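You operate a simulated robot arm through the tools that you are given. There is no shell and no other tool. Be economical: measure what you need, move in short steps, check, and stop when the job is done.

The job below is to be done with a simulated two-armed robot. You get a single attempt, and the scene is never put back.

JOB
Take the red-cap small bottle on the top of the right unit and put it away on the top of the side table. Turn the side tap knob to on. Fetch the cashew bag and stand it on top of the oat bar carton on the capper end of the filling bench. Fetch the bottle pack from the low shelf under the drawer and set it on the blue tray. Put the purple sponge on the low shelf under the drawer. Put the teal-handled jug in the inside of the wash bowl. Switch the crate trolley brake off. Push the green cooler door shut. Fetch the medium bottle from the top of the right unit and stand it on the capper end of the filling bench. The order is free. Set down upright: red-cap small bottle, cashew bag, bottle pack, teal-handled jug, medium bottle.

The check looks at the end state, three seconds after you hand in, the way a careful person would. Anything else that was tipped, shoved, dropped, spilled or broken makes it a failure. A push-on lid holds only when it is set on centred and level and pressed home; a screw cap is set on level and turned clockwise until tight.

ROBOT AND FRAMES
Two 7-joint arms with two-finger parallel grippers on one trunk, on a base that drives. Base frame: it is fixed to the floor where the robot stands at the start and does not move with it; the origin is under the middle of the robot, x ahead of it, y to its left, z up; the surface under the hand at the start is at about z = 0.709. Units: m, degrees, N and s.
The left shoulder is at the start at [0.026, 0.144, 1.57], the right one opposite. Places, roughly: blue tray (30x20x3 cm) [-3.3, 0.3, 0.8]; bottle pack (18x6x17 cm) [-3.1, 0.7, 0.3]; capper end of the filling bench [-3.4, 1.6, 0.8]; cashew bag [-3, 1.75, 0.75]; crate trolley brake [-1.6, -2.4, 0.5]; green cooler door [-1.1, -2.3, 0.4]; inside of the wash bowl [-2.9, 3.4, 0.7]; low shelf under the drawer [-3.3, 0.3, 0.2]; medium bottle (7x7x21 cm) [0.4, -0.3, 0.8]; oat bar carton [-3, 2, 0.75]; purple sponge (6x9x3 cm) [-3, 0.6, 0.8]; red-cap small bottle (6x6x16 cm) [0.5, 0, 0.8]; side tap knob [-3.2, 1.4, 1.1]; teal-handled jug (14x9x15 cm) [-3.1, 0.4, 0.9]; top of the side table [4.4, -3.1, 0.8]. Payload 1.57 kg a hand.
Tool frame (each hand has its own): the origin (TCP) lies between the finger pads and is the grasp point; the fingertips stand 0.03 m ahead of it; z points along the fingers, y is the line along which they close. The gripper opens to 0.08 m. The fingers are 0.017 m wide and 0.012 m thick; the gripper's body (0.04 by 0.082 m) begins 0.08 m behind the TCP.
Orientation is that of the tool frame in the base frame, as [roll, pitch, yaw] about the fixed x, y, z axes, in that order (R = Rz(yaw) Ry(pitch) Rx(roll)). With the fingers straight down and closing along the base's y, the tool's x points along the base's -x, its y along +y and its z along -z.

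CONTROLS
- The arms move only by the tool apply_moves. It takes "left_deltas", "right_deltas" or both (then of equal length, played together; a hand with none holds still); each is a list of rows, each a list of 3 entries, a list of its own where there are three numbers: the shift along the tool's x, y, z in m, then the turn, a rotation vector about the tool's x, y, z in rad, then the closure, from 0 (fully open) to 1 (shut). In form: [[[dx, dy, dz], [wx, wy, wz], fingers], ...]. A call has 1 to 20 rows; each row is the pose to reach, as a shift and turn from the pose commanded when the call began, along the tool's axes at that moment. A row lasts 0.2 s, in which the tool goes at most 0.05 m and 8.6 degrees; a call with a longer step from one row to the next is refused whole, and so is a gripper value outside its range. A pose out of reach is approached as far as the arm can. The call stops where the force on the tool passes 40 N (or 10 N more than at its start, if that is more) or the arm is blocked; 0.2 s more then pass. The fingers move at their own pace (about 0.045 m/s each) and stop on an object; they squeeze with about 41 N. The grip force told is the motor's: it shows also when the fingers shut on nothing. Time passes only in rows, and 0.2 s behind the last, so rows that repeat a pose let the fingers close. The reply holds the time, the measured pose of the TCP, the force on the tool along the base axes, the opening and the grip force, in the units named above and with some noise, with the torque about the TCP (base axes, N m) and any sound that the robot's microphone picked up.
- Cameras (640 x 400 px; columns grow to the right, rows downward): "scene" is now at [0.1808, -0.0018, 1.4212]; the picture's right is [-0.21, -0.98, -0.05], its down [-0.81, 0.20, -0.55] and it looks along [0.54, -0.08, -0.84] (base axes); focal length 248 px, centre (320, 200). "left" rides on the left gripper at [0.072, 0.007, -0.122] in its tool frame; the picture's right is [-0.09, 1.00, 0.00], its down [-0.84, -0.08, -0.54] and it looks along [-0.54, -0.05, 0.84] (tool axes); focal length 238 px, centre (320, 200). "right" rides on the right gripper at [0.072, -0.007, -0.122] in its tool frame; the picture's right is [0.09, 1.00, 0.00], its down [-0.84, 0.08, -0.54] and it looks along [-0.54, 0.05, 0.84] (tool axes); focal length 238 px, centre (320, 200). There is no depth. A picture from a camera that has moved, and an enlarged one, comes with that camera's place and axes in the base frame and with its lens.
- grab_frame(camera): a new picture of that camera. It takes no simulated time.
- slide_trunk(by): slides the trunk up (or, below 0, down) by that many m; the arms and the scene camera ride with it, the base frame stays. It gives what a move gives, with no picture.
- roll_base(legs): drives the robot by 1 to 6 legs, each [ahead, left, turn to the left] in m, m and degrees, along the robot's own axes; the way and the turn of a leg run together, so that a leg with both is an arc; at most 1.5 m and 180 degrees a leg. The arms and the cameras ride along, it lands a little off, and it stops where it bumps. It gives what a move gives.
- pan_tilt(pan, tilt): turns the head with the scene camera to pan (to the left, within 60 degrees either way) and tilt (down, from -29 to 69), counted from straight ahead of the robot. It gives what a move gives.
- enlarge(camera, box): a new picture of the part [left, top, right, bottom] of that camera's present view, enlarged. It takes no simulated time.
- close_job(): hands the job in; it is judged then, once.

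Go step by step. Nothing tells you exact positions but the pictures and the camera data: compare them with the known pose of the tool, close in by small moves and look again before you grip or let go. The budget is 217 turns and 220 pictures, counting those below and the enlarged ones. Unless the task says otherwise, let go and move clear before handing in, and close with one line.

The tools are called after ">>>" by a JSON object that holds its "api" and its "payload". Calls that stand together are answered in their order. apply_moves: Moves the arms, as the interface text tells. Its arguments: {"type":"object","properties":{"left_deltas":{"type":"array"},"right_deltas":{"type":"array"}},"required":[]} The other tools are called the same way: slide_trunk (by) slides the trunk up or down; roll_base (legs) drives the base; pan_tilt (pan, tilt) turns the head that bears the scene camera; grab_frame (camera) takes a picture; enlarge (camera, box) takes an enlarged picture of a part of a camera's view; close_job () hands the job in.

At the start:

```text
t: 0.0
left_position: [0.2626, 0.0992, 1.2077]
left_tcp_rot: [170.3, 2.8, 179.7]
left_force: [0.0, -0.8, 0.3]
left_torque: [0.0, 0.0, 0.0]
left_width: 0.0799
left_grasp_force: 0.1
right_position: [0.2691, -0.1427, 1.2171]
right_tcp_rot: [178.0, 2.7, 180.0]
right_force: [0.9, 0.3, -0.6]
right_torque: [-0.01, -0.02, -0.03]
right_width: 0.08
right_grasp_force: 0.1
trunk travel left (down, up): [-0.863, 0.377]
robot x, y, heading: [-0.015, -0.0067, 0.4]
head pan, tilt: [-11.9, 59.2]
```

scene: 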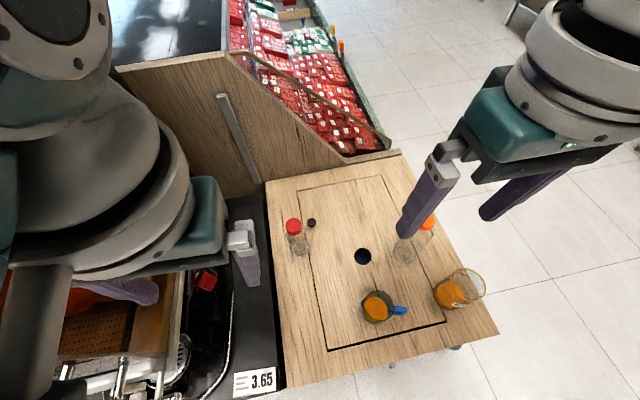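
right: 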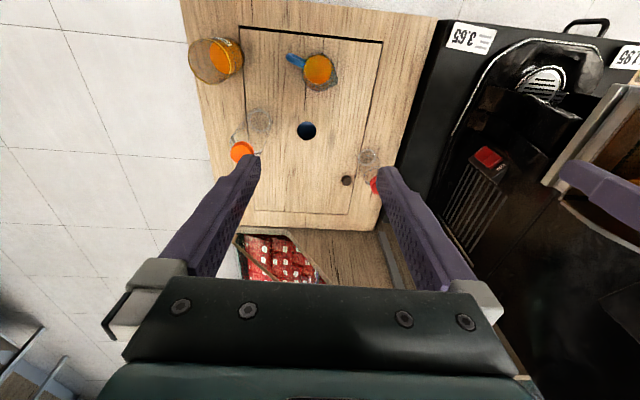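
left: 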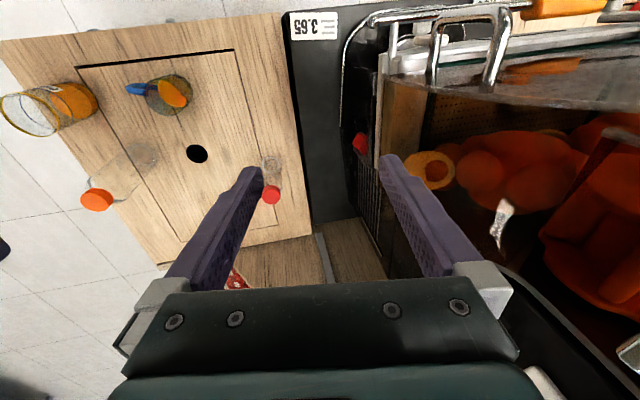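

I see the two bottles on the wooden top ahead: red cap near [0.48, 0.03] and orange cap near [0.39, -0.27]. I look around before moving.

>>> {"api": "pan_tilt", "payload": {"pan": 0, "tilt": 35}}

>>> {"api": "grab_frame", "payload": {"camera": "scene"}}

>>> {"api": "pan_tilt", "payload": {"pan": -60, "tilt": 25}}

>>> {"api": "grab_frame", "payload": {"camera": "scene"}}

>>> {"api": "pan_tilt", "payload": {"pan": 55, "tilt": 30}}

>>> {"api": "grab_frame", "payload": {"camera": "scene"}}

```text
t: 0.9
left_position: [0.2647, 0.1068, 1.206]
left_tcp_rot: [169.4, 3.2, 179.5]
left_force: [1.0, -0.1, 0.1]
left_torque: [0.0, 0.01, -0.01]
left_width: 0.0801
left_grasp_force: 0.1
right_position: [0.2719, -0.1418, 1.2161]
right_tcp_rot: [177.6, 3.1, 179.9]
right_force: [0.4, -0.2, -0.8]
right_torque: [0.01, -0.01, -0.02]
right_width: 0.08
right_grasp_force: 0.0
trunk travel left (down, up): [-0.863, 0.377]
robot x, y, heading: [-0.0101, -0.0097, 0.2]
head pan, tilt: [0.0, 35.0]
```

```text
216 pictures are left
camera scene: at [0.2021, 0.0122, 1.4545], right [0.0, -1.0, -0.04], down [-0.53, 0.04, -0.85], along [0.85, 0.02, -0.53], focal length 248 px, centre (320, 200)
```

scene: 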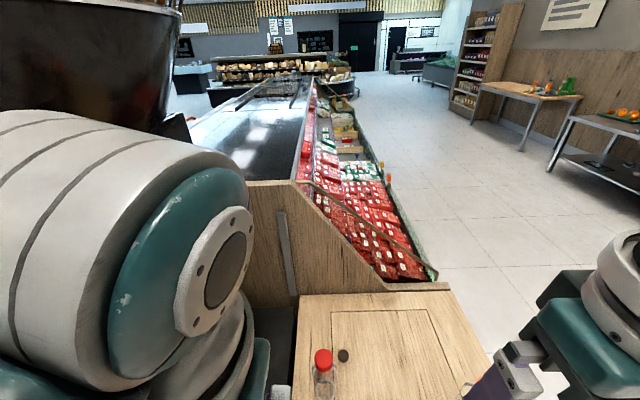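

```text
t: 2.2
left_position: [0.2655, 0.1061, 1.205]
left_tcp_rot: [169.5, 3.0, 179.6]
left_force: [-1.0, 0.9, 1.0]
left_torque: [0.04, 0.03, 0.0]
left_width: 0.0802
left_grasp_force: 0.1
right_position: [0.2713, -0.14, 1.2162]
right_tcp_rot: [177.6, 3.1, 180.0]
right_force: [-0.1, -0.1, -0.6]
right_torque: [0.02, -0.01, 0.01]
right_width: 0.0801
right_grasp_force: 0.2
trunk travel left (down, up): [-0.863, 0.377]
robot x, y, heading: [-0.0118, -0.0027, 0.2]
head pan, tilt: [-60.0, 25.0]
```

```text
215 pictures are left
camera scene: at [0.1594, -0.068, 1.4654], right [-0.86, -0.5, -0.07], down [-0.16, 0.4, -0.9], along [0.47, -0.77, -0.43], focal length 248 px, centre (320, 200)
```

scene: 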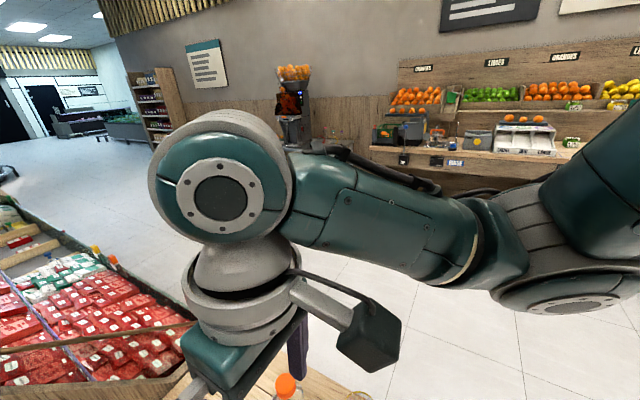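

```text
t: 4.1
left_position: [0.267, 0.108, 1.2056]
left_tcp_rot: [169.5, 3.1, 179.7]
left_force: [-0.1, 0.4, -0.1]
left_torque: [-0.02, 0.01, 0.0]
left_width: 0.08
left_grasp_force: 0.2
right_position: [0.2736, -0.1399, 1.2154]
right_tcp_rot: [177.7, 3.1, 179.9]
right_force: [-0.7, -0.6, 0.0]
right_torque: [0.01, -0.01, 0.0]
right_width: 0.08
right_grasp_force: 0.0
trunk travel left (down, up): [-0.863, 0.377]
robot x, y, heading: [-0.0113, -0.0038, 0.1]
head pan, tilt: [55.0, 30.0]
```

```text
214 pictures are left
camera scene: at [0.1665, 0.0867, 1.4637], right [0.82, -0.58, 0.02], down [-0.24, -0.37, -0.9], along [0.52, 0.73, -0.44], focal length 248 px, centre (320, 200)
```

scene: 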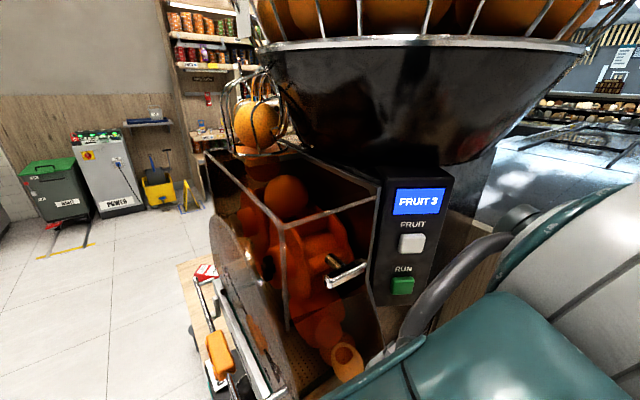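

The juice machine stands close on the left, so I move right and look down before I lower anything.

>>> {"api": "roll_base", "payload": {"legs": [[0, -0.1, 0]]}}

>>> {"api": "slide_trunk", "payload": {"by": -0.2}}

>>> {"api": "pan_tilt", "payload": {"pan": 0, "tilt": 60}}

>>> {"api": "grab_frame", "payload": {"camera": "scene"}}

>>> {"api": "grab_frame", "payload": {"camera": "left"}}

>>> {"api": "grab_frame", "payload": {"camera": "right"}}

```text
t: 5.3
left_position: [0.2741, 0.1154, 1.204]
left_tcp_rot: [168.4, 3.8, -179.4]
left_force: [1.0, -0.2, 0.0]
left_torque: [0.06, -0.01, 0.04]
left_width: 0.0798
left_grasp_force: 0.0
right_position: [0.2847, -0.1354, 1.2124]
right_tcp_rot: [176.9, 3.7, -179.1]
right_force: [-0.6, 0.1, 0.2]
right_torque: [-0.01, 0.03, -0.01]
right_width: 0.0799
right_grasp_force: 0.1
trunk travel left (down, up): [-0.863, 0.377]
robot x, y, heading: [-0.0096, -0.0156, 0.9]
head pan, tilt: [55.0, 30.0]
stopped in leg 1: the robot was blocked; the commanded pose is now the measured one
```

```text
t: 7.7
left_position: [0.2611, 0.1027, 1.2065]
left_tcp_rot: [169.5, 2.4, -179.3]
left_force: [-0.7, -0.1, 0.4]
left_torque: [0.04, -0.02, -0.01]
left_width: 0.0798
left_grasp_force: 0.0
right_position: [0.2709, -0.1472, 1.2185]
right_tcp_rot: [178.1, 2.4, -179.1]
right_force: [0.6, 0.2, -1.0]
right_torque: [0.01, -0.01, -0.03]
right_width: 0.0802
right_grasp_force: 0.1
trunk travel left (down, up): [-0.93, 0.31]
robot x, y, heading: [-0.0041, -0.016, 1.1]
head pan, tilt: [55.0, 30.0]
stopped: the arm was blocked; the commanded pose is now the measured one
```

```text
t: 8.9
left_position: [0.2559, 0.0982, 1.2067]
left_tcp_rot: [169.6, 2.3, -179.5]
left_force: [0.2, -0.8, -0.2]
left_torque: [0.0, 0.01, -0.01]
left_width: 0.0802
left_grasp_force: 0.0
right_position: [0.2672, -0.1497, 1.2179]
right_tcp_rot: [178.0, 2.5, -179.1]
right_force: [-0.5, -0.3, 0.7]
right_torque: [-0.02, -0.04, -0.03]
right_width: 0.08
right_grasp_force: 0.1
trunk travel left (down, up): [-0.93, 0.31]
robot x, y, heading: [-0.009, -0.0163, 1.0]
head pan, tilt: [0.0, 60.0]
```

```text
213 pictures are left
camera scene: at [0.1774, 0.005, 1.4218], right [0.02, -1.0, -0.04], down [-0.84, 0.0, -0.54], along [0.53, 0.04, -0.84], focal length 248 px, centre (320, 200)
```

scene: 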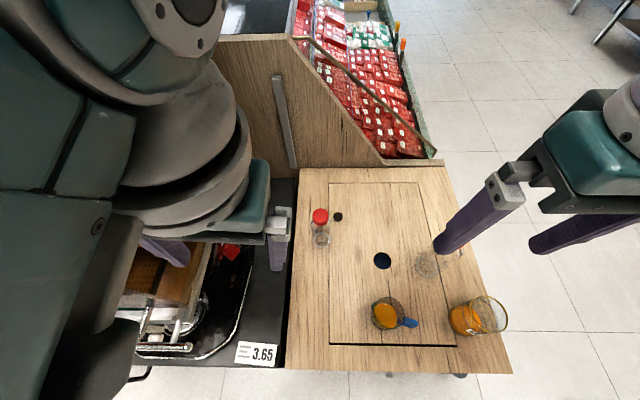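

```text
212 pictures are left
camera left: at [0.1797, 0.0825, 1.3234], right [0.07, 0.98, 0.18], down [0.82, -0.17, 0.55], along [0.57, 0.11, -0.81], focal length 238 px, centre (320, 200)
```

left: 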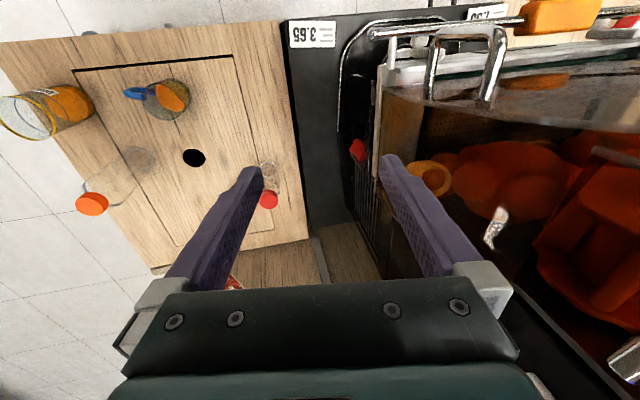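

```text
211 pictures are left
camera right: at [0.1902, -0.1602, 1.3371], right [-0.11, 0.99, 0.03], down [0.81, 0.07, 0.58], along [0.57, 0.09, -0.82], focal length 238 px, centre (320, 200)
```

right: 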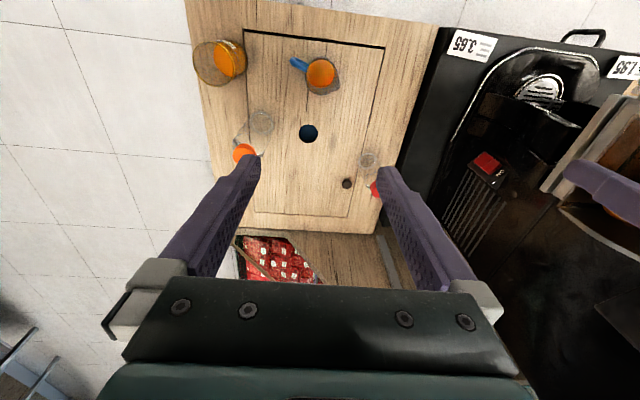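

Sideways and downward moves were blocked, most likely because I am tight against the unit and the juicer. I back off straight first.

>>> {"api": "roll_base", "payload": {"legs": [[-0.15, 0, 0]]}}

>>> {"api": "slide_trunk", "payload": {"by": -0.1}}

>>> {"api": "grab_frame", "payload": {"camera": "scene"}}

```text
t: 10.3
left_position: [0.0779, 0.0722, 1.182]
left_tcp_rot: [171.6, 0.0, -179.2]
left_force: [0.3, 0.5, -0.3]
left_torque: [-0.01, 0.01, 0.04]
left_width: 0.0799
left_grasp_force: 0.0
right_position: [0.0902, -0.1767, 1.2025]
right_tcp_rot: [-180.0, 0.0, -179.0]
right_force: [0.0, 0.2, -0.3]
right_torque: [0.01, 0.01, 0.0]
right_width: 0.0802
right_grasp_force: 0.1
trunk travel left (down, up): [-0.93, 0.31]
robot x, y, heading: [-0.1601, -0.0206, 1.2]
head pan, tilt: [0.0, 60.0]
```

```text
t: 11.6
left_position: [0.0788, 0.0724, 1.0807]
left_tcp_rot: [171.6, 0.0, -179.2]
left_force: [1.1, 0.6, -0.2]
left_torque: [0.03, -0.01, -0.01]
left_width: 0.0801
left_grasp_force: 0.1
right_position: [0.0898, -0.1754, 1.1009]
right_tcp_rot: [-179.9, 0.0, -178.8]
right_force: [0.2, 0.3, 0.2]
right_torque: [0.0, 0.02, 0.0]
right_width: 0.0801
right_grasp_force: 0.1
trunk travel left (down, up): [-0.83, 0.41]
robot x, y, heading: [-0.1567, -0.018, 1.1]
head pan, tilt: [0.0, 60.0]
```

```text
210 pictures are left
camera scene: at [0.0086, -0.0146, 1.3026], right [0.02, -1.0, 0.0], down [-0.87, -0.02, -0.5], along [0.5, 0.01, -0.87], focal length 248 px, centre (320, 200)
```

scene: 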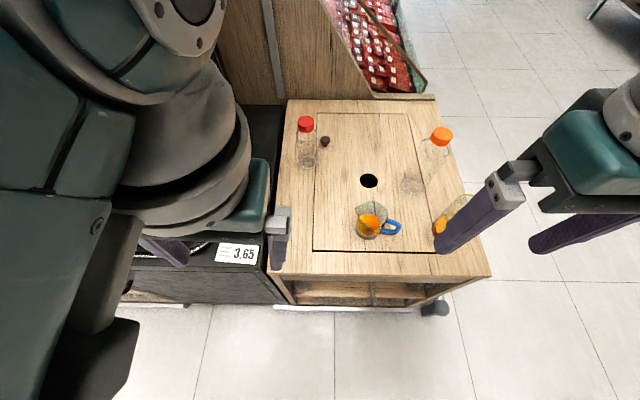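

Now free: red cap is at about [0.485, 0.033], orange cap at [0.40, -0.265], the top at about 0.705. I shift right so each bottle lies in front of one hand, and lower a bit.

>>> {"api": "roll_base", "payload": {"legs": [[0, -0.1, -1], [0.06, 0, 0]]}}

>>> {"api": "slide_trunk", "payload": {"by": -0.1}}

```text
t: 13.4
left_position: [0.1393, -0.0351, 1.0807]
left_tcp_rot: [171.6, 0.0, 179.9]
left_force: [0.4, -0.2, -0.2]
left_torque: [0.01, -0.04, 0.02]
left_width: 0.0801
left_grasp_force: 0.0
right_position: [0.1477, -0.283, 1.1017]
right_tcp_rot: [-179.9, 0.0, 179.9]
right_force: [0.0, -0.3, 0.6]
right_torque: [0.0, 0.03, 0.02]
right_width: 0.08
right_grasp_force: 0.1
trunk travel left (down, up): [-0.83, 0.41]
robot x, y, heading: [-0.0972, -0.1191, -0.2]
head pan, tilt: [0.0, 60.0]
```

```text
t: 14.7
left_position: [0.1397, -0.0355, 0.9811]
left_tcp_rot: [171.5, 0.0, 179.8]
left_force: [0.4, -0.6, -0.1]
left_torque: [0.0, -0.03, 0.01]
left_width: 0.08
left_grasp_force: 0.0
right_position: [0.148, -0.2829, 1.0003]
right_tcp_rot: [-180.0, 0.0, 179.9]
right_force: [0.5, -0.7, -0.4]
right_torque: [0.02, 0.01, 0.01]
right_width: 0.0798
right_grasp_force: 0.1
trunk travel left (down, up): [-0.73, 0.51]
robot x, y, heading: [-0.0999, -0.1226, -0.1]
head pan, tilt: [0.0, 60.0]
```

I move both hands out over the caps, levelling the left one.

>>> {"api": "apply_moves", "payload": {"left_deltas": [[[-0.04, 0.008, 0.001], [0.074, 0, 0], 0], [[-0.08, 0.016, 0.002], [0.148, 0, 0], 0], [[-0.12, 0.024, 0.003], [0.148, 0, 0], 0], [[-0.16, 0.032, 0.004], [0.148, 0, 0], 0], [[-0.2, 0.04, 0.005], [0.148, 0, 0], 0], [[-0.24, 0.048, 0.006], [0.148, 0, 0], 0], [[-0.28, 0.056, 0.008], [0.148, 0, 0], 0], [[-0.32, 0.064, 0.009], [0.148, 0, 0], 0], [[-0.345, 0.068, 0.01], [0.148, 0, 0], 0], [[-0.345, 0.068, 0.01], [0.148, 0, 0], 0]], "right_deltas": [[[-0.04, 0.002, 0], [0, 0, 0], 0], [[-0.08, 0.004, 0], [0, 0, 0], 0], [[-0.12, 0.008, 0], [0, 0, 0], 0], [[-0.16, 0.012, 0], [0, 0, 0], 0], [[-0.2, 0.015, 0], [0, 0, 0], 0], [[-0.24, 0.018, 0], [0, 0, 0], 0], [[-0.25, 0.018, 0], [0, 0, 0], 0], [[-0.25, 0.018, 0], [0, 0, 0], 0], [[-0.25, 0.018, 0], [0, 0, 0], 0], [[-0.25, 0.018, 0], [0, 0, 0], 0]]}}

>>> {"api": "grab_frame", "payload": {"camera": "scene"}}

>>> {"api": "grab_frame", "payload": {"camera": "left"}}

>>> {"api": "grab_frame", "payload": {"camera": "right"}}

```text
t: 16.9
left_position: [0.3628, 0.0339, 1.0144]
left_tcp_rot: [-179.9, 0.1, 179.7]
left_force: [0.4, 0.2, 0.3]
left_torque: [-0.02, -0.03, 0.0]
left_width: 0.0802
left_grasp_force: 0.1
left hand out of reach, approached as far as the arm can: row 6, 7, 8, 9, 10
right_position: [0.3606, -0.269, 1.0077]
right_tcp_rot: [179.9, 0.0, -180.0]
right_force: [0.0, -0.1, 0.2]
right_torque: [-0.01, 0.0, 0.0]
right_width: 0.0801
right_grasp_force: 0.0
right hand out of reach, approached as far as the arm can: row 6, 7, 8, 9, 10
trunk travel left (down, up): [-0.73, 0.51]
robot x, y, heading: [-0.0947, -0.1223, -0.2]
head pan, tilt: [0.0, 60.0]
```

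```text
209 pictures are left
camera scene: at [0.0688, -0.1194, 1.2026], right [0.0, -1.0, 0.0], down [-0.87, 0.0, -0.5], along [0.5, 0.0, -0.87], focal length 248 px, centre (320, 200)
```

scene: 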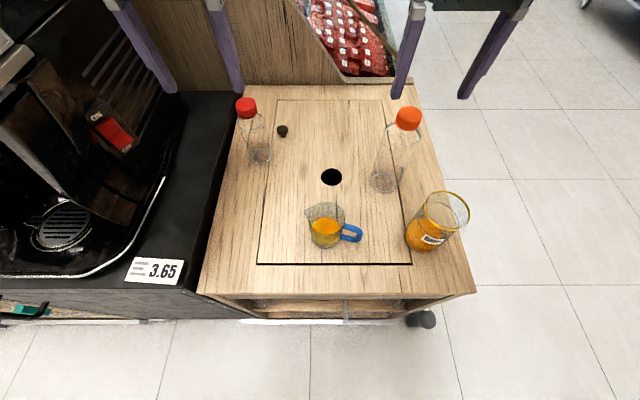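

```text
208 pictures are left
camera left: at [0.2921, 0.0398, 1.1361], right [0.1, 1.0, 0.0], down [0.84, -0.08, 0.54], along [0.54, -0.05, -0.84], focal length 238 px, centre (320, 200)
```

left: 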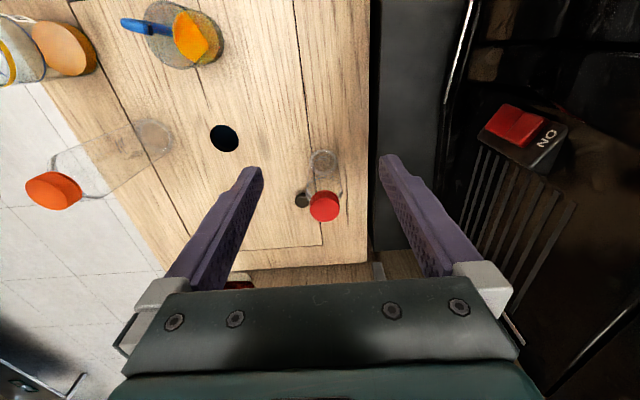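

```text
207 pictures are left
camera right: at [0.2881, -0.2742, 1.13], right [-0.09, 1.0, 0.0], down [0.84, 0.08, 0.54], along [0.54, 0.05, -0.84], focal length 238 px, centre (320, 200)
```

right: 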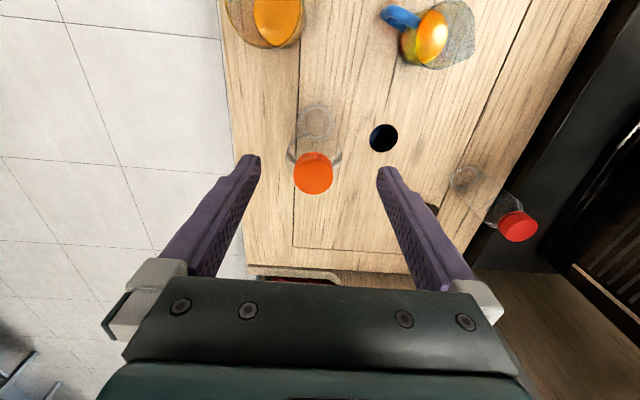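

The arms fall short with straight-down fingers, so I tilt both hands 40 degrees forward to gain reach and see where they land.

>>> {"api": "apply_moves", "payload": {"left_deltas": [[[0, 0, -0.01], [0, -0.14, 0], 0], [[0, 0, -0.02], [0, -0.28, 0], 0], [[0, 0, -0.02], [0, -0.42, 0], 0], [[0, 0, -0.02], [0, -0.56, 0], 0], [[0, 0, -0.02], [0, -0.7, 0], 0], [[0, 0, -0.02], [0, -0.7, 0], 0]], "right_deltas": [[[0, 0, -0.01], [0, -0.14, 0], 0], [[0, 0, -0.02], [0, -0.28, 0], 0], [[0, 0, -0.02], [0, -0.42, 0], 0], [[0, 0, -0.02], [0, -0.56, 0], 0], [[0, 0, -0.02], [0, -0.7, 0], 0], [[0, 0, -0.02], [0, -0.7, 0], 0]]}}

>>> {"api": "grab_frame", "payload": {"camera": "left"}}

>>> {"api": "grab_frame", "payload": {"camera": "right"}}

```text
t: 18.3
left_position: [0.3627, 0.0321, 1.0348]
left_tcp_rot: [-180.0, 40.2, 179.8]
left_force: [-0.5, -0.2, 0.8]
left_torque: [-0.01, -0.04, -0.01]
left_width: 0.0802
left_grasp_force: 0.1
left hand out of reach, approached as far as the arm can: row 1
right_position: [0.3589, -0.269, 1.0273]
right_tcp_rot: [180.0, 40.1, 179.9]
right_force: [-0.2, 0.5, 0.4]
right_torque: [-0.02, 0.02, 0.01]
right_width: 0.0799
right_grasp_force: 0.0
right hand out of reach, approached as far as the arm can: row 1
trunk travel left (down, up): [-0.73, 0.51]
robot x, y, heading: [-0.0992, -0.1174, -0.1]
head pan, tilt: [0.0, 60.0]
```

```text
206 pictures are left
camera left: at [0.2291, 0.0405, 1.0796], right [0.07, 1.0, 0.06], down [0.29, -0.08, 0.95], along [0.95, -0.05, -0.29], focal length 238 px, centre (320, 200)
```

left: 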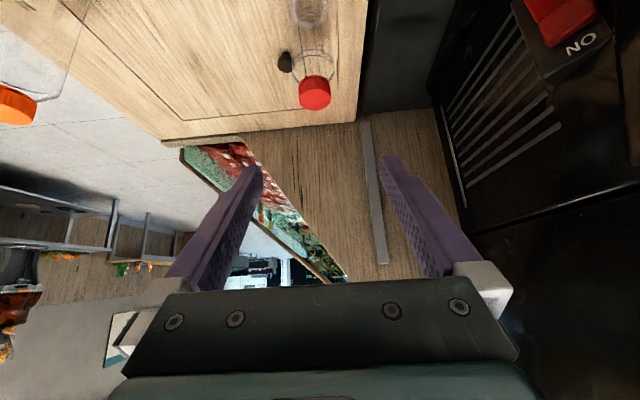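

```text
205 pictures are left
camera right: at [0.2257, -0.275, 1.0744], right [-0.07, 1.0, -0.06], down [0.29, 0.08, 0.95], along [0.95, 0.05, -0.29], focal length 238 px, centre (320, 200)
```

right: 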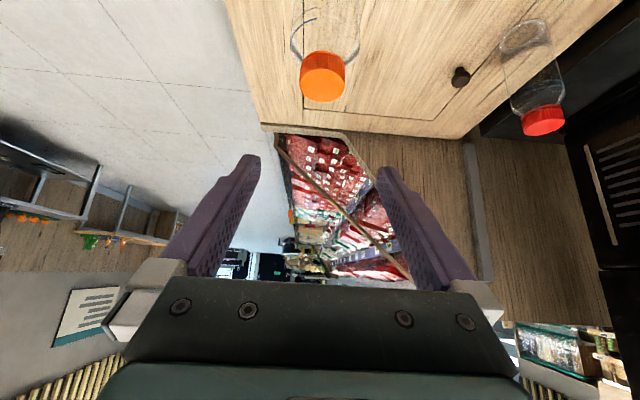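

Caps are at about [0.483, 0.029, 0.855] and [0.399, -0.27, 0.905]. I slide both hands diagonally down so that the fingers straddle the caps.

>>> {"api": "apply_moves", "payload": {"left_deltas": [[[0.027, -0.003, 0.03], [0, 0, 0], 0], [[0.027, -0.003, 0.07], [0, 0, 0], 0], [[0.027, -0.003, 0.11], [0, 0, 0], 0], [[0.027, -0.003, 0.15], [0, 0, 0], 0], [[0.027, -0.003, 0.18], [0, 0, 0], 0], [[0.027, -0.003, 0.18], [0, 0, 0], 0]], "right_deltas": [[[0.04, 0, 0], [0, 0, 0], 0], [[0.051, 0, 0.02], [0, 0, 0], 0], [[0.051, 0, 0.04], [0, 0, 0], 0], [[0.051, 0, 0.06], [0, 0, 0], 0], [[0.051, 0, 0.08], [0, 0, 0], 0], [[0.051, 0, 0.08], [0, 0, 0], 0]]}}

>>> {"api": "grab_frame", "payload": {"camera": "left"}}

>>> {"api": "grab_frame", "payload": {"camera": "right"}}

>>> {"api": "grab_frame", "payload": {"camera": "scene"}}

```text
t: 19.7
left_position: [0.4176, 0.0399, 0.9069]
left_tcp_rot: [-179.8, 40.2, 179.8]
left_force: [0.0, -0.3, -0.3]
left_torque: [-0.03, -0.03, 0.0]
left_width: 0.0803
left_grasp_force: 0.2
left hand out of reach, approached as far as the arm can: row 4, 5, 6
right_position: [0.3715, -0.269, 0.9335]
right_tcp_rot: [179.9, 40.2, -180.0]
right_force: [0.8, -0.2, 0.5]
right_torque: [-0.02, 0.0, 0.02]
right_width: 0.0798
right_grasp_force: 0.0
trunk travel left (down, up): [-0.73, 0.51]
robot x, y, heading: [-0.0975, -0.1258, -0.1]
head pan, tilt: [0.0, 60.0]
```

```text
204 pictures are left
camera left: at [0.2845, 0.0465, 0.9527], right [0.08, 1.0, 0.06], down [0.29, -0.08, 0.95], along [0.95, -0.06, -0.29], focal length 238 px, centre (320, 200)
```

left: 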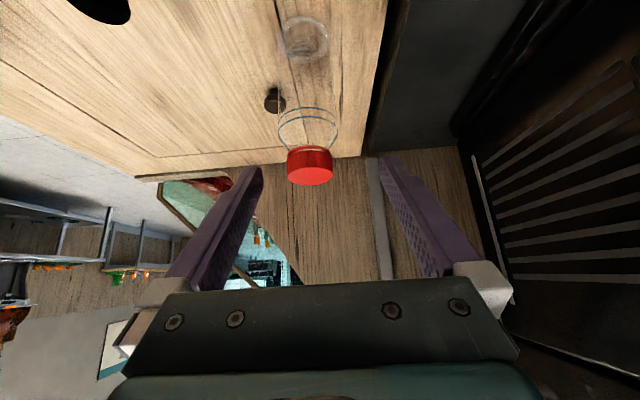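

```text
203 pictures are left
camera right: at [0.2372, -0.2747, 0.9797], right [-0.07, 1.0, -0.06], down [0.29, 0.08, 0.95], along [0.95, 0.05, -0.29], focal length 238 px, centre (320, 200)
```

right: 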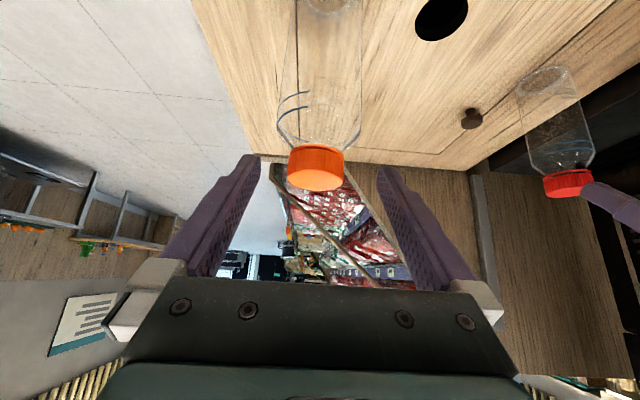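

```text
202 pictures are left
camera scene: at [0.0688, -0.1195, 1.2026], right [0.0, -1.0, 0.0], down [-0.87, 0.0, -0.5], along [0.5, 0.0, -0.87], focal length 248 px, centre (320, 200)
```

scene: 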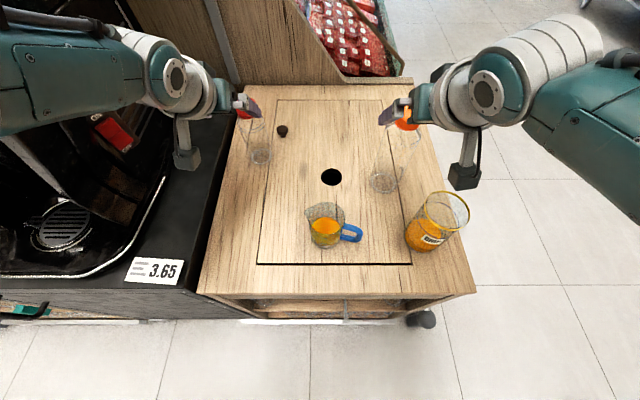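

The right hand is lined up with the orange cap, so I advance it 3.5 cm and close. The left waits.

>>> {"api": "apply_moves", "payload": {"right_deltas": [[[0, 0, 0.02], [0, 0, 0], 0], [[0, 0, 0.035], [0, 0, 0], 0], [[0, 0, 0.035], [0, 0, 1], 0.3]]}}

```text
refused: row 3 steps farther than a row can; nothing moved
```

>>> {"api": "apply_moves", "payload": {"right_deltas": [[[0, 0, 0.02], [0, 0, 0], 0], [[0, 0, 0.035], [0, 0, 0], 0], [[0, 0, 0.035], [0, 0, 0], 0.0]]}}

>>> {"api": "grab_frame", "payload": {"camera": "right"}}

```text
t: 20.5
left_position: [0.4177, 0.0393, 0.9064]
left_tcp_rot: [-179.9, 40.2, 179.9]
left_force: [0.2, 0.9, 0.3]
left_torque: [0.0, 0.0, 0.03]
left_width: 0.08
left_grasp_force: 0.1
right_position: [0.3939, -0.2699, 0.9063]
right_tcp_rot: [179.9, 40.2, 180.0]
right_force: [0.3, 0.1, -0.6]
right_torque: [0.01, -0.01, 0.02]
right_width: 0.0799
right_grasp_force: 0.0
trunk travel left (down, up): [-0.73, 0.51]
robot x, y, heading: [-0.0975, -0.1211, 0.2]
head pan, tilt: [0.0, 60.0]
```

```text
201 pictures are left
camera right: at [0.2598, -0.2754, 0.9531], right [-0.07, 1.0, -0.06], down [0.29, 0.08, 0.95], along [0.95, 0.05, -0.29], focal length 238 px, centre (320, 200)
```

right: 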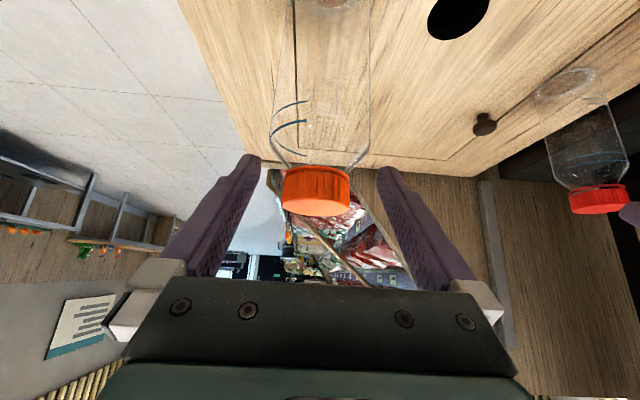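

The cap sits at the grasp point; I close and lift a little.

>>> {"api": "apply_moves", "payload": {"right_deltas": [[[0, 0, 0], [0, 0, 0], 0.3], [[0, 0, 0], [0, 0, 0], 0.6], [[0, 0, 0], [0, 0, 0], 1], [[0, 0, 0], [0, 0, 0], 1], [[0, 0, 0], [0, 0, 0], 1], [[-0.02, 0, -0.02], [0, 0, 0], 1], [[-0.03, 0, -0.035], [0, 0, 0], 1], [[-0.045, 0, -0.053], [0, 0, 0], 1]]}}

>>> {"api": "grab_frame", "payload": {"camera": "right"}}

>>> {"api": "grab_frame", "payload": {"camera": "scene"}}

```text
t: 22.3
left_position: [0.4184, 0.0397, 0.9072]
left_tcp_rot: [-179.9, 40.1, 179.8]
left_force: [-0.9, 0.5, -0.5]
left_torque: [0.0, -0.03, 0.0]
left_width: 0.0801
left_grasp_force: 0.1
right_position: [0.3948, -0.2705, 0.9758]
right_tcp_rot: [180.0, 40.0, -180.0]
right_force: [-0.4, 0.8, 0.2]
right_torque: [0.0, -0.02, -0.02]
right_width: 0.0392
right_grasp_force: 40.8
trunk travel left (down, up): [-0.73, 0.51]
robot x, y, heading: [-0.1, -0.1178, 0.1]
head pan, tilt: [0.0, 60.0]
```

```text
200 pictures are left
camera right: at [0.2599, -0.2754, 1.0228], right [-0.07, 1.0, -0.06], down [0.29, 0.08, 0.95], along [0.95, 0.05, -0.3], focal length 238 px, centre (320, 200)
```

right: 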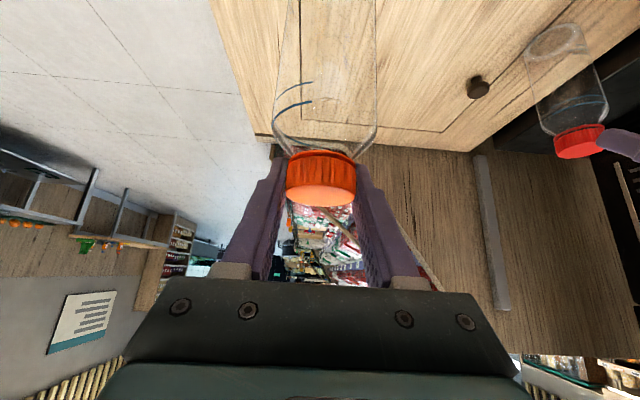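

```text
199 pictures are left
camera scene: at [0.0688, -0.1194, 1.2026], right [0.0, -1.0, 0.0], down [-0.87, 0.0, -0.5], along [0.5, 0.0, -0.87], focal length 248 px, centre (320, 200)
```

scene: 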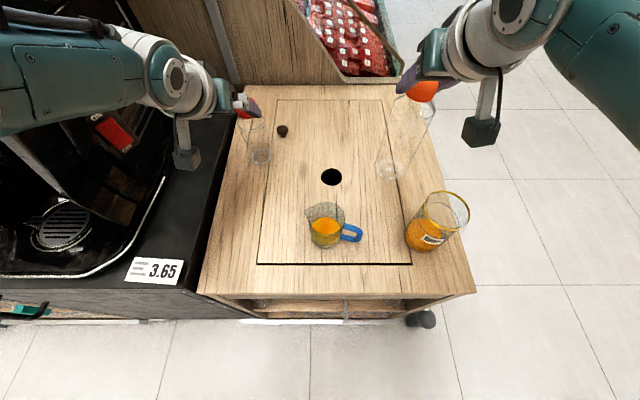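

The medium bottle is in the right hand. I centre the left hand sideways and roll forward 5 cm to bring the red cap in reach.

>>> {"api": "apply_moves", "payload": {"left_deltas": [[[-0.005, -0.011, -0.015], [0, 0, 0], 0], [[-0.005, -0.011, -0.015], [0, 0, 0], 0]]}}

>>> {"api": "roll_base", "payload": {"legs": [[0.05, 0, 0]]}}

>>> {"api": "grab_frame", "payload": {"camera": "left"}}

```text
t: 22.9
left_position: [0.4107, 0.0284, 0.9219]
left_tcp_rot: [-179.9, 40.0, 179.8]
left_force: [-0.1, -0.1, 0.7]
left_torque: [-0.01, -0.01, 0.0]
left_width: 0.0799
left_grasp_force: 0.1
right_position: [0.3943, -0.2696, 0.9749]
right_tcp_rot: [180.0, 40.1, -179.9]
right_force: [-0.2, 0.8, 0.0]
right_torque: [-0.02, -0.01, -0.02]
right_width: 0.039
right_grasp_force: 41.1
trunk travel left (down, up): [-0.73, 0.51]
robot x, y, heading: [-0.1024, -0.1209, -0.4]
head pan, tilt: [0.0, 60.0]
```

```text
t: 23.8
left_position: [0.4621, 0.0286, 0.9223]
left_tcp_rot: [-179.9, 40.1, 179.8]
left_force: [1.4, -0.6, -0.6]
left_torque: [0.03, 0.0, -0.02]
left_width: 0.08
left_grasp_force: 0.1
right_position: [0.4443, -0.2705, 0.9754]
right_tcp_rot: [179.9, 40.1, 180.0]
right_force: [0.7, -0.3, 0.1]
right_torque: [0.01, -0.03, 0.0]
right_width: 0.0391
right_grasp_force: 41.0
trunk travel left (down, up): [-0.73, 0.51]
robot x, y, heading: [-0.0485, -0.1215, 0.4]
head pan, tilt: [0.0, 60.0]
```

```text
198 pictures are left
camera left: at [0.3289, 0.0357, 0.9682], right [0.07, 1.0, 0.06], down [0.29, -0.08, 0.95], along [0.95, -0.05, -0.3], focal length 238 px, centre (320, 200)
```

left: 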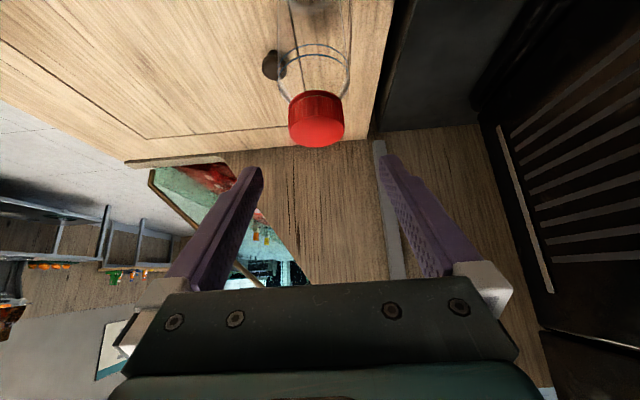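

The red cap is at about [0.484, 0.028, 0.857]; I lower diagonally onto it, then check.

>>> {"api": "apply_moves", "payload": {"left_deltas": [[[0.026, -0.001, 0.0], [0, 0, 0], 0], [[0.026, -0.001, 0.03], [0, 0, 0], 0], [[0.026, -0.001, 0.06], [0, 0, 0], 0], [[0.026, -0.001, 0.06], [0, 0, 0], 0]]}}

>>> {"api": "grab_frame", "payload": {"camera": "left"}}

```text
t: 24.8
left_position: [0.4509, 0.0277, 0.888]
left_tcp_rot: [-179.7, 40.2, 179.8]
left_force: [-0.1, -0.5, 0.4]
left_torque: [0.01, -0.01, 0.0]
left_width: 0.0801
left_grasp_force: 0.1
left hand out of reach, approached as far as the arm can: row 2, 3, 4
right_position: [0.4441, -0.2699, 0.9747]
right_tcp_rot: [180.0, 40.0, -180.0]
right_force: [0.8, 0.7, -0.4]
right_torque: [-0.03, 0.01, 0.0]
right_width: 0.039
right_grasp_force: 41.1
trunk travel left (down, up): [-0.73, 0.51]
robot x, y, heading: [-0.0465, -0.1204, 0.1]
head pan, tilt: [0.0, 60.0]
```

```text
197 pictures are left
camera left: at [0.3182, 0.0348, 0.9349], right [0.07, 1.0, 0.06], down [0.29, -0.08, 0.95], along [0.95, -0.06, -0.29], focal length 238 px, centre (320, 200)
```

left: 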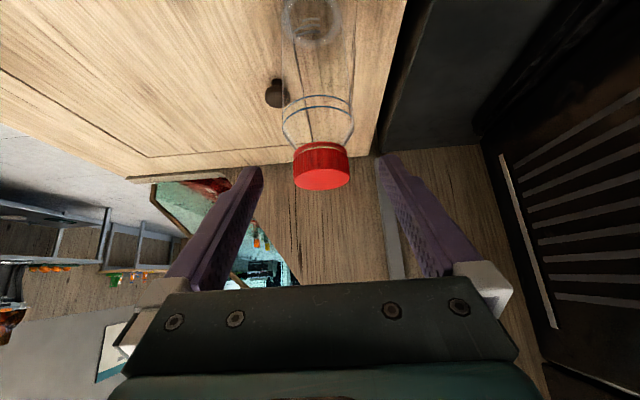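

The reach limit is vertical, so I raise both hands 10 cm and lower the trunk by as much, for more forward reach.

>>> {"api": "apply_moves", "payload": {"left_deltas": [[[-0.03, 0, -0.03], [0, 0, 0], 0], [[-0.05, 0, -0.06], [0, 0, 0], 0], [[-0.065, 0, -0.077], [0, 0, 0], 0], [[-0.065, 0, -0.077], [0, 0, 0], 0]], "right_deltas": [[[-0.03, 0, -0.03], [0, 0, 0], 1], [[-0.05, 0, -0.06], [0, 0, 0], 1], [[-0.065, 0, -0.077], [0, 0, 0], 1], [[-0.065, 0, -0.077], [0, 0, 0], 1]]}}

>>> {"api": "slide_trunk", "payload": {"by": -0.1}}

```text
t: 25.8
left_position: [0.4526, 0.0287, 0.9885]
left_tcp_rot: [-179.9, 40.1, 179.7]
left_force: [-0.1, 1.4, -0.6]
left_torque: [-0.01, 0.01, -0.01]
left_width: 0.0798
left_grasp_force: 0.0
right_position: [0.4451, -0.2718, 1.0782]
right_tcp_rot: [180.0, 40.1, -180.0]
right_force: [-0.7, -0.1, -0.4]
right_torque: [-0.03, -0.01, 0.03]
right_width: 0.0387
right_grasp_force: 41.2
trunk travel left (down, up): [-0.73, 0.51]
robot x, y, heading: [-0.0479, -0.1199, 0.1]
head pan, tilt: [0.0, 60.0]
```

```text
t: 27.2
left_position: [0.4536, 0.0301, 0.8888]
left_tcp_rot: [-179.9, 40.0, 179.8]
left_force: [0.1, -0.4, 0.4]
left_torque: [-0.02, 0.03, -0.02]
left_width: 0.08
left_grasp_force: 0.0
right_position: [0.4461, -0.2712, 0.9779]
right_tcp_rot: [-179.9, 40.1, -180.0]
right_force: [-0.9, -0.4, -0.3]
right_torque: [0.0, 0.0, -0.02]
right_width: 0.039
right_grasp_force: 41.4
trunk travel left (down, up): [-0.63, 0.61]
robot x, y, heading: [-0.0479, -0.1193, 0.1]
head pan, tilt: [0.0, 60.0]
```

>>> {"api": "apply_moves", "payload": {"left_deltas": [[[0, -0.002, 0.02], [0, 0, 0], 0], [[-0.002, -0.002, 0.04], [0, 0, 0], 0], [[-0.002, -0.002, 0.04], [0, 0, 0], 0]]}}

>>> {"api": "grab_frame", "payload": {"camera": "left"}}

```text
t: 28.0
left_position: [0.4811, 0.0272, 0.8594]
left_tcp_rot: [-179.8, 40.0, 179.9]
left_force: [0.4, 0.3, -0.5]
left_torque: [0.01, 0.04, 0.02]
left_width: 0.08
left_grasp_force: 0.0
right_position: [0.4463, -0.2719, 0.9768]
right_tcp_rot: [179.9, 40.0, -180.0]
right_force: [-0.1, 0.3, 0.0]
right_torque: [0.02, -0.01, 0.0]
right_width: 0.0391
right_grasp_force: 41.3
trunk travel left (down, up): [-0.63, 0.61]
robot x, y, heading: [-0.0475, -0.121, -0.1]
head pan, tilt: [0.0, 60.0]
```

```text
196 pictures are left
camera left: at [0.3482, 0.0337, 0.9053], right [0.07, 1.0, 0.06], down [0.29, -0.08, 0.95], along [0.95, -0.05, -0.29], focal length 238 px, centre (320, 200)
```

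left: 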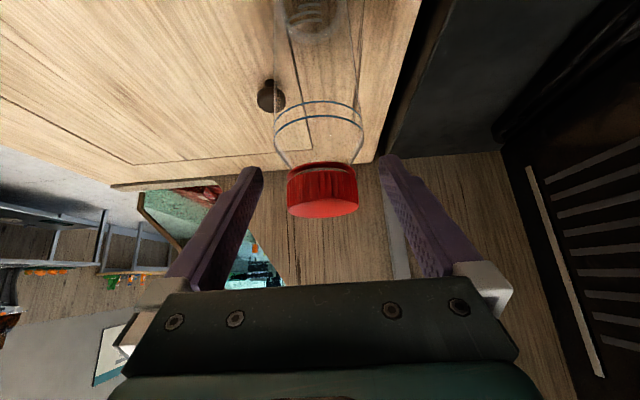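

The red cap is at the grasp point; I close and lift about 8 cm.

>>> {"api": "apply_moves", "payload": {"left_deltas": [[[0, 0, 0], [0, 0, 0], 0.3], [[0, 0, 0], [0, 0, 0], 0.6], [[0, 0, 0], [0, 0, 0], 1], [[0, 0, 0], [0, 0, 0], 1], [[0, 0, 0], [0, 0, 0], 1], [[-0.02, 0, -0.02], [0, 0, 0], 1], [[-0.035, 0, -0.045], [0, 0, 0], 1], [[-0.064, 0, -0.077], [0, 0, 0], 1], [[-0.064, 0, -0.077], [0, 0, 0], 1]]}}

>>> {"api": "grab_frame", "payload": {"camera": "left"}}

>>> {"api": "grab_frame", "payload": {"camera": "scene"}}

```text
t: 30.0
left_position: [0.4798, 0.0259, 0.961]
left_tcp_rot: [-179.9, 40.1, 179.8]
left_force: [-0.5, 0.5, -0.2]
left_torque: [0.01, -0.01, -0.01]
left_width: 0.0
left_grasp_force: 21.4
right_position: [0.4457, -0.2704, 0.9782]
right_tcp_rot: [180.0, 40.1, -180.0]
right_force: [-0.1, -0.1, -0.3]
right_torque: [0.0, 0.0, 0.0]
right_width: 0.039
right_grasp_force: 41.2
trunk travel left (down, up): [-0.63, 0.61]
robot x, y, heading: [-0.0513, -0.1202, 0.0]
head pan, tilt: [0.0, 60.0]
```

```text
195 pictures are left
camera left: at [0.3471, 0.0326, 1.0071], right [0.08, 1.0, 0.06], down [0.29, -0.08, 0.95], along [0.95, -0.06, -0.3], focal length 238 px, centre (320, 200)
```

left: 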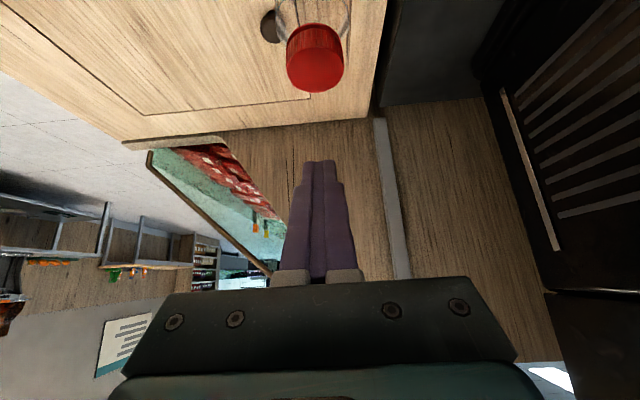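

```text
194 pictures are left
camera scene: at [0.1191, -0.1195, 1.1026], right [0.0, -1.0, 0.0], down [-0.87, 0.0, -0.5], along [0.5, 0.0, -0.87], focal length 248 px, centre (320, 200)
```

scene: 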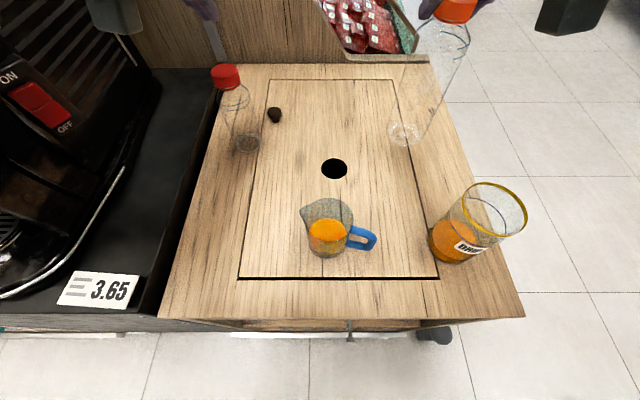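

The left fingers slipped off the cap; the bottle still stands. I reopen, go back down and look closer from two cameras before closing.

>>> {"api": "apply_moves", "payload": {"left_deltas": [[[0, 0, 0], [0, 0, 0], 0.5], [[0, 0, 0], [0, 0, 0], 0], [[0, 0, 0], [0, 0, 0], 0], [[0, 0, 0], [0, 0, 0], 0], [[0, 0, 0], [0, 0, 0], 0], [[0.03, 0, 0.03], [0, 0, 0], 0], [[0.06, 0, 0.06], [0, 0, 0], 0], [[0.066, 0, 0.077], [0, 0, 0], 0], [[0.066, 0, 0.077], [0, 0, 0], 0]]}}

>>> {"api": "pan_tilt", "payload": {"pan": 20, "tilt": 40}}

>>> {"api": "enlarge", "payload": {"camera": "scene", "box": [220, 60, 420, 185]}}

>>> {"api": "grab_frame", "payload": {"camera": "left"}}

```text
t: 32.0
left_position: [0.4798, 0.0252, 0.8589]
left_tcp_rot: [-179.9, 40.1, 179.7]
left_force: [0.0, 0.4, 0.1]
left_torque: [0.01, 0.0, 0.02]
left_width: 0.08
left_grasp_force: 0.0
right_position: [0.445, -0.2712, 0.9779]
right_tcp_rot: [179.9, 40.1, 179.9]
right_force: [-0.4, -0.2, -0.8]
right_torque: [0.02, 0.01, 0.0]
right_width: 0.0387
right_grasp_force: 41.2
trunk travel left (down, up): [-0.63, 0.61]
robot x, y, heading: [-0.0495, -0.1217, 0.3]
head pan, tilt: [0.0, 60.0]
```

```text
t: 32.8
left_position: [0.4797, 0.026, 0.8611]
left_tcp_rot: [-180.0, 40.2, 179.8]
left_force: [0.3, 0.9, 0.5]
left_torque: [0.0, -0.02, -0.03]
left_width: 0.0801
left_grasp_force: 0.0
right_position: [0.4455, -0.2714, 0.9777]
right_tcp_rot: [-179.9, 40.1, 180.0]
right_force: [0.4, 0.1, -0.2]
right_torque: [-0.01, 0.0, -0.02]
right_width: 0.039
right_grasp_force: 41.4
trunk travel left (down, up): [-0.63, 0.61]
robot x, y, heading: [-0.0494, -0.1228, -0.2]
head pan, tilt: [20.0, 40.0]
```

```text
3.20 times, centred on (320, 122) of scene
camera zoom: at [0.1324, -0.0905, 1.1293], right [0.34, -0.94, 0.0], down [-0.6, -0.22, -0.77], along [0.72, 0.26, -0.64], focal length 794 px, centre (320, 448)
```

zoom: 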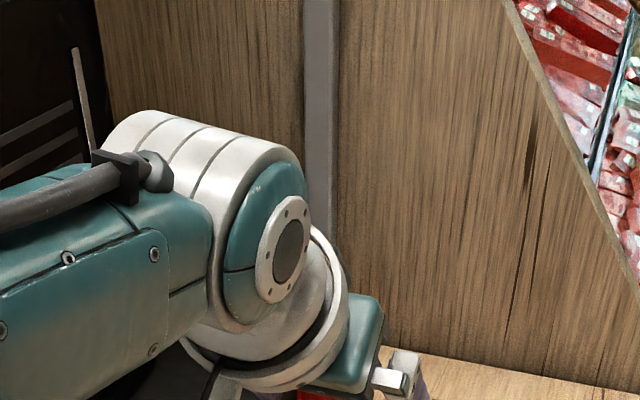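

```text
192 pictures are left
camera left: at [0.3463, 0.0325, 0.9066], right [0.07, 1.0, 0.06], down [0.29, -0.08, 0.95], along [0.95, -0.05, -0.3], focal length 238 px, centre (320, 200)
```

left: 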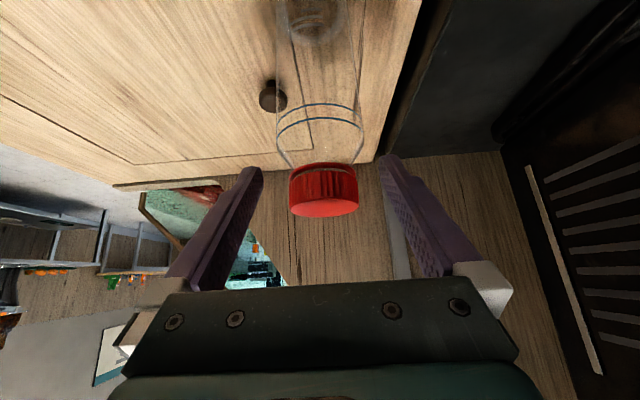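

>>> {"api": "apply_moves", "payload": {"left_deltas": [[[0, 0, 0], [0, 0, 0], 0.2], [[0, 0, 0], [0, 0, 0], 0.4], [[0, 0, 0], [0, 0, 0], 0.45], [[0, 0, 0], [0, 0, 0], 0.5], [[0, 0, 0], [0, 0, 0], 0.55], [[0, 0, 0], [0, 0, 0], 0.55]]}}

>>> {"api": "grab_frame", "payload": {"camera": "left"}}

>>> {"api": "grab_frame", "payload": {"camera": "scene"}}

```text
t: 34.2
left_position: [0.4811, 0.0253, 0.861]
left_tcp_rot: [-179.9, 40.0, 179.8]
left_force: [0.0, -0.7, 1.6]
left_torque: [-0.02, 0.02, 0.0]
left_width: 0.0387
left_grasp_force: 29.0
right_position: [0.4455, -0.2718, 0.9775]
right_tcp_rot: [180.0, 40.1, 180.0]
right_force: [0.4, 0.5, 0.4]
right_torque: [-0.01, 0.01, 0.01]
right_width: 0.0389
right_grasp_force: 40.7
trunk travel left (down, up): [-0.63, 0.61]
robot x, y, heading: [-0.0454, -0.1198, 0.0]
head pan, tilt: [20.0, 40.0]
```

```text
191 pictures are left
camera left: at [0.3466, 0.0325, 0.9069], right [0.07, 1.0, 0.06], down [0.29, -0.08, 0.95], along [0.95, -0.05, -0.29], focal length 238 px, centre (320, 200)
```

left: 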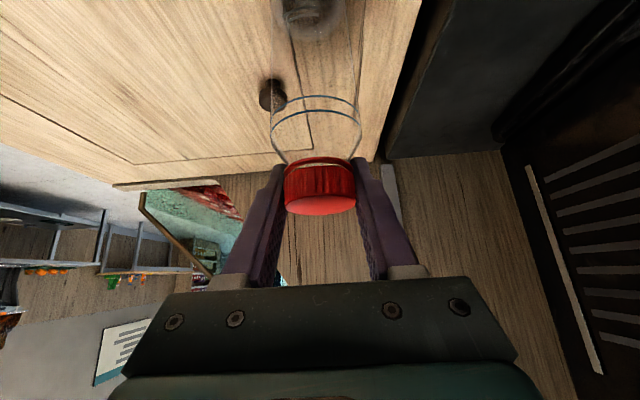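

```text
190 pictures are left
camera scene: at [0.1326, -0.0904, 1.1294], right [0.34, -0.94, 0.0], down [-0.6, -0.22, -0.77], along [0.72, 0.26, -0.64], focal length 248 px, centre (320, 200)
```

scene: 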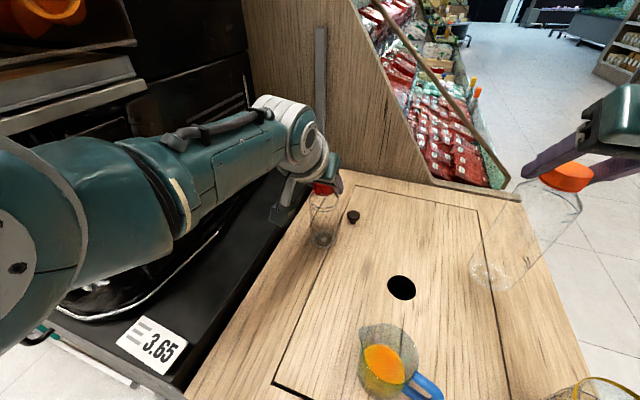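

It now holds the cap (0.039 m wide). I tighten and lift slowly.

>>> {"api": "apply_moves", "payload": {"left_deltas": [[[0, 0, 0], [0, 0, 0], 0.7], [[0, 0, 0], [0, 0, 0], 1], [[0, 0, 0], [0, 0, 0], 1], [[0, 0, 0], [0, 0, 0], 1], [[-0.006, 0, -0.008], [0, 0, 0], 1], [[-0.013, 0, -0.015], [0, 0, 0], 1], [[-0.019, 0, -0.023], [0, 0, 0], 1], [[-0.019, 0, -0.023], [0, 0, 0], 1]]}}

>>> {"api": "grab_frame", "payload": {"camera": "left"}}

```text
t: 36.0
left_position: [0.4775, 0.0272, 0.8884]
left_tcp_rot: [-179.9, 40.1, 179.8]
left_force: [-0.4, -0.1, -0.4]
left_torque: [-0.01, 0.0, 0.03]
left_width: 0.0384
left_grasp_force: 40.6
right_position: [0.4455, -0.2717, 0.9764]
right_tcp_rot: [180.0, 40.0, -180.0]
right_force: [-0.6, -0.4, 0.3]
right_torque: [0.02, 0.0, 0.02]
right_width: 0.0391
right_grasp_force: 41.4
trunk travel left (down, up): [-0.63, 0.61]
robot x, y, heading: [-0.0472, -0.1219, -0.1]
head pan, tilt: [20.0, 40.0]
```

```text
189 pictures are left
camera left: at [0.3445, 0.0336, 0.9351], right [0.07, 1.0, 0.06], down [0.29, -0.08, 0.95], along [0.95, -0.05, -0.3], focal length 238 px, centre (320, 200)
```

left: 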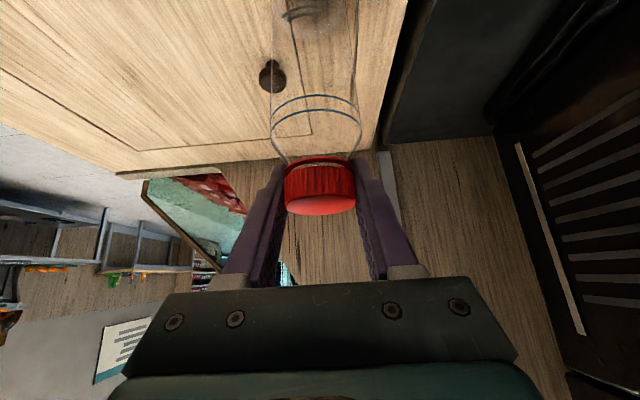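

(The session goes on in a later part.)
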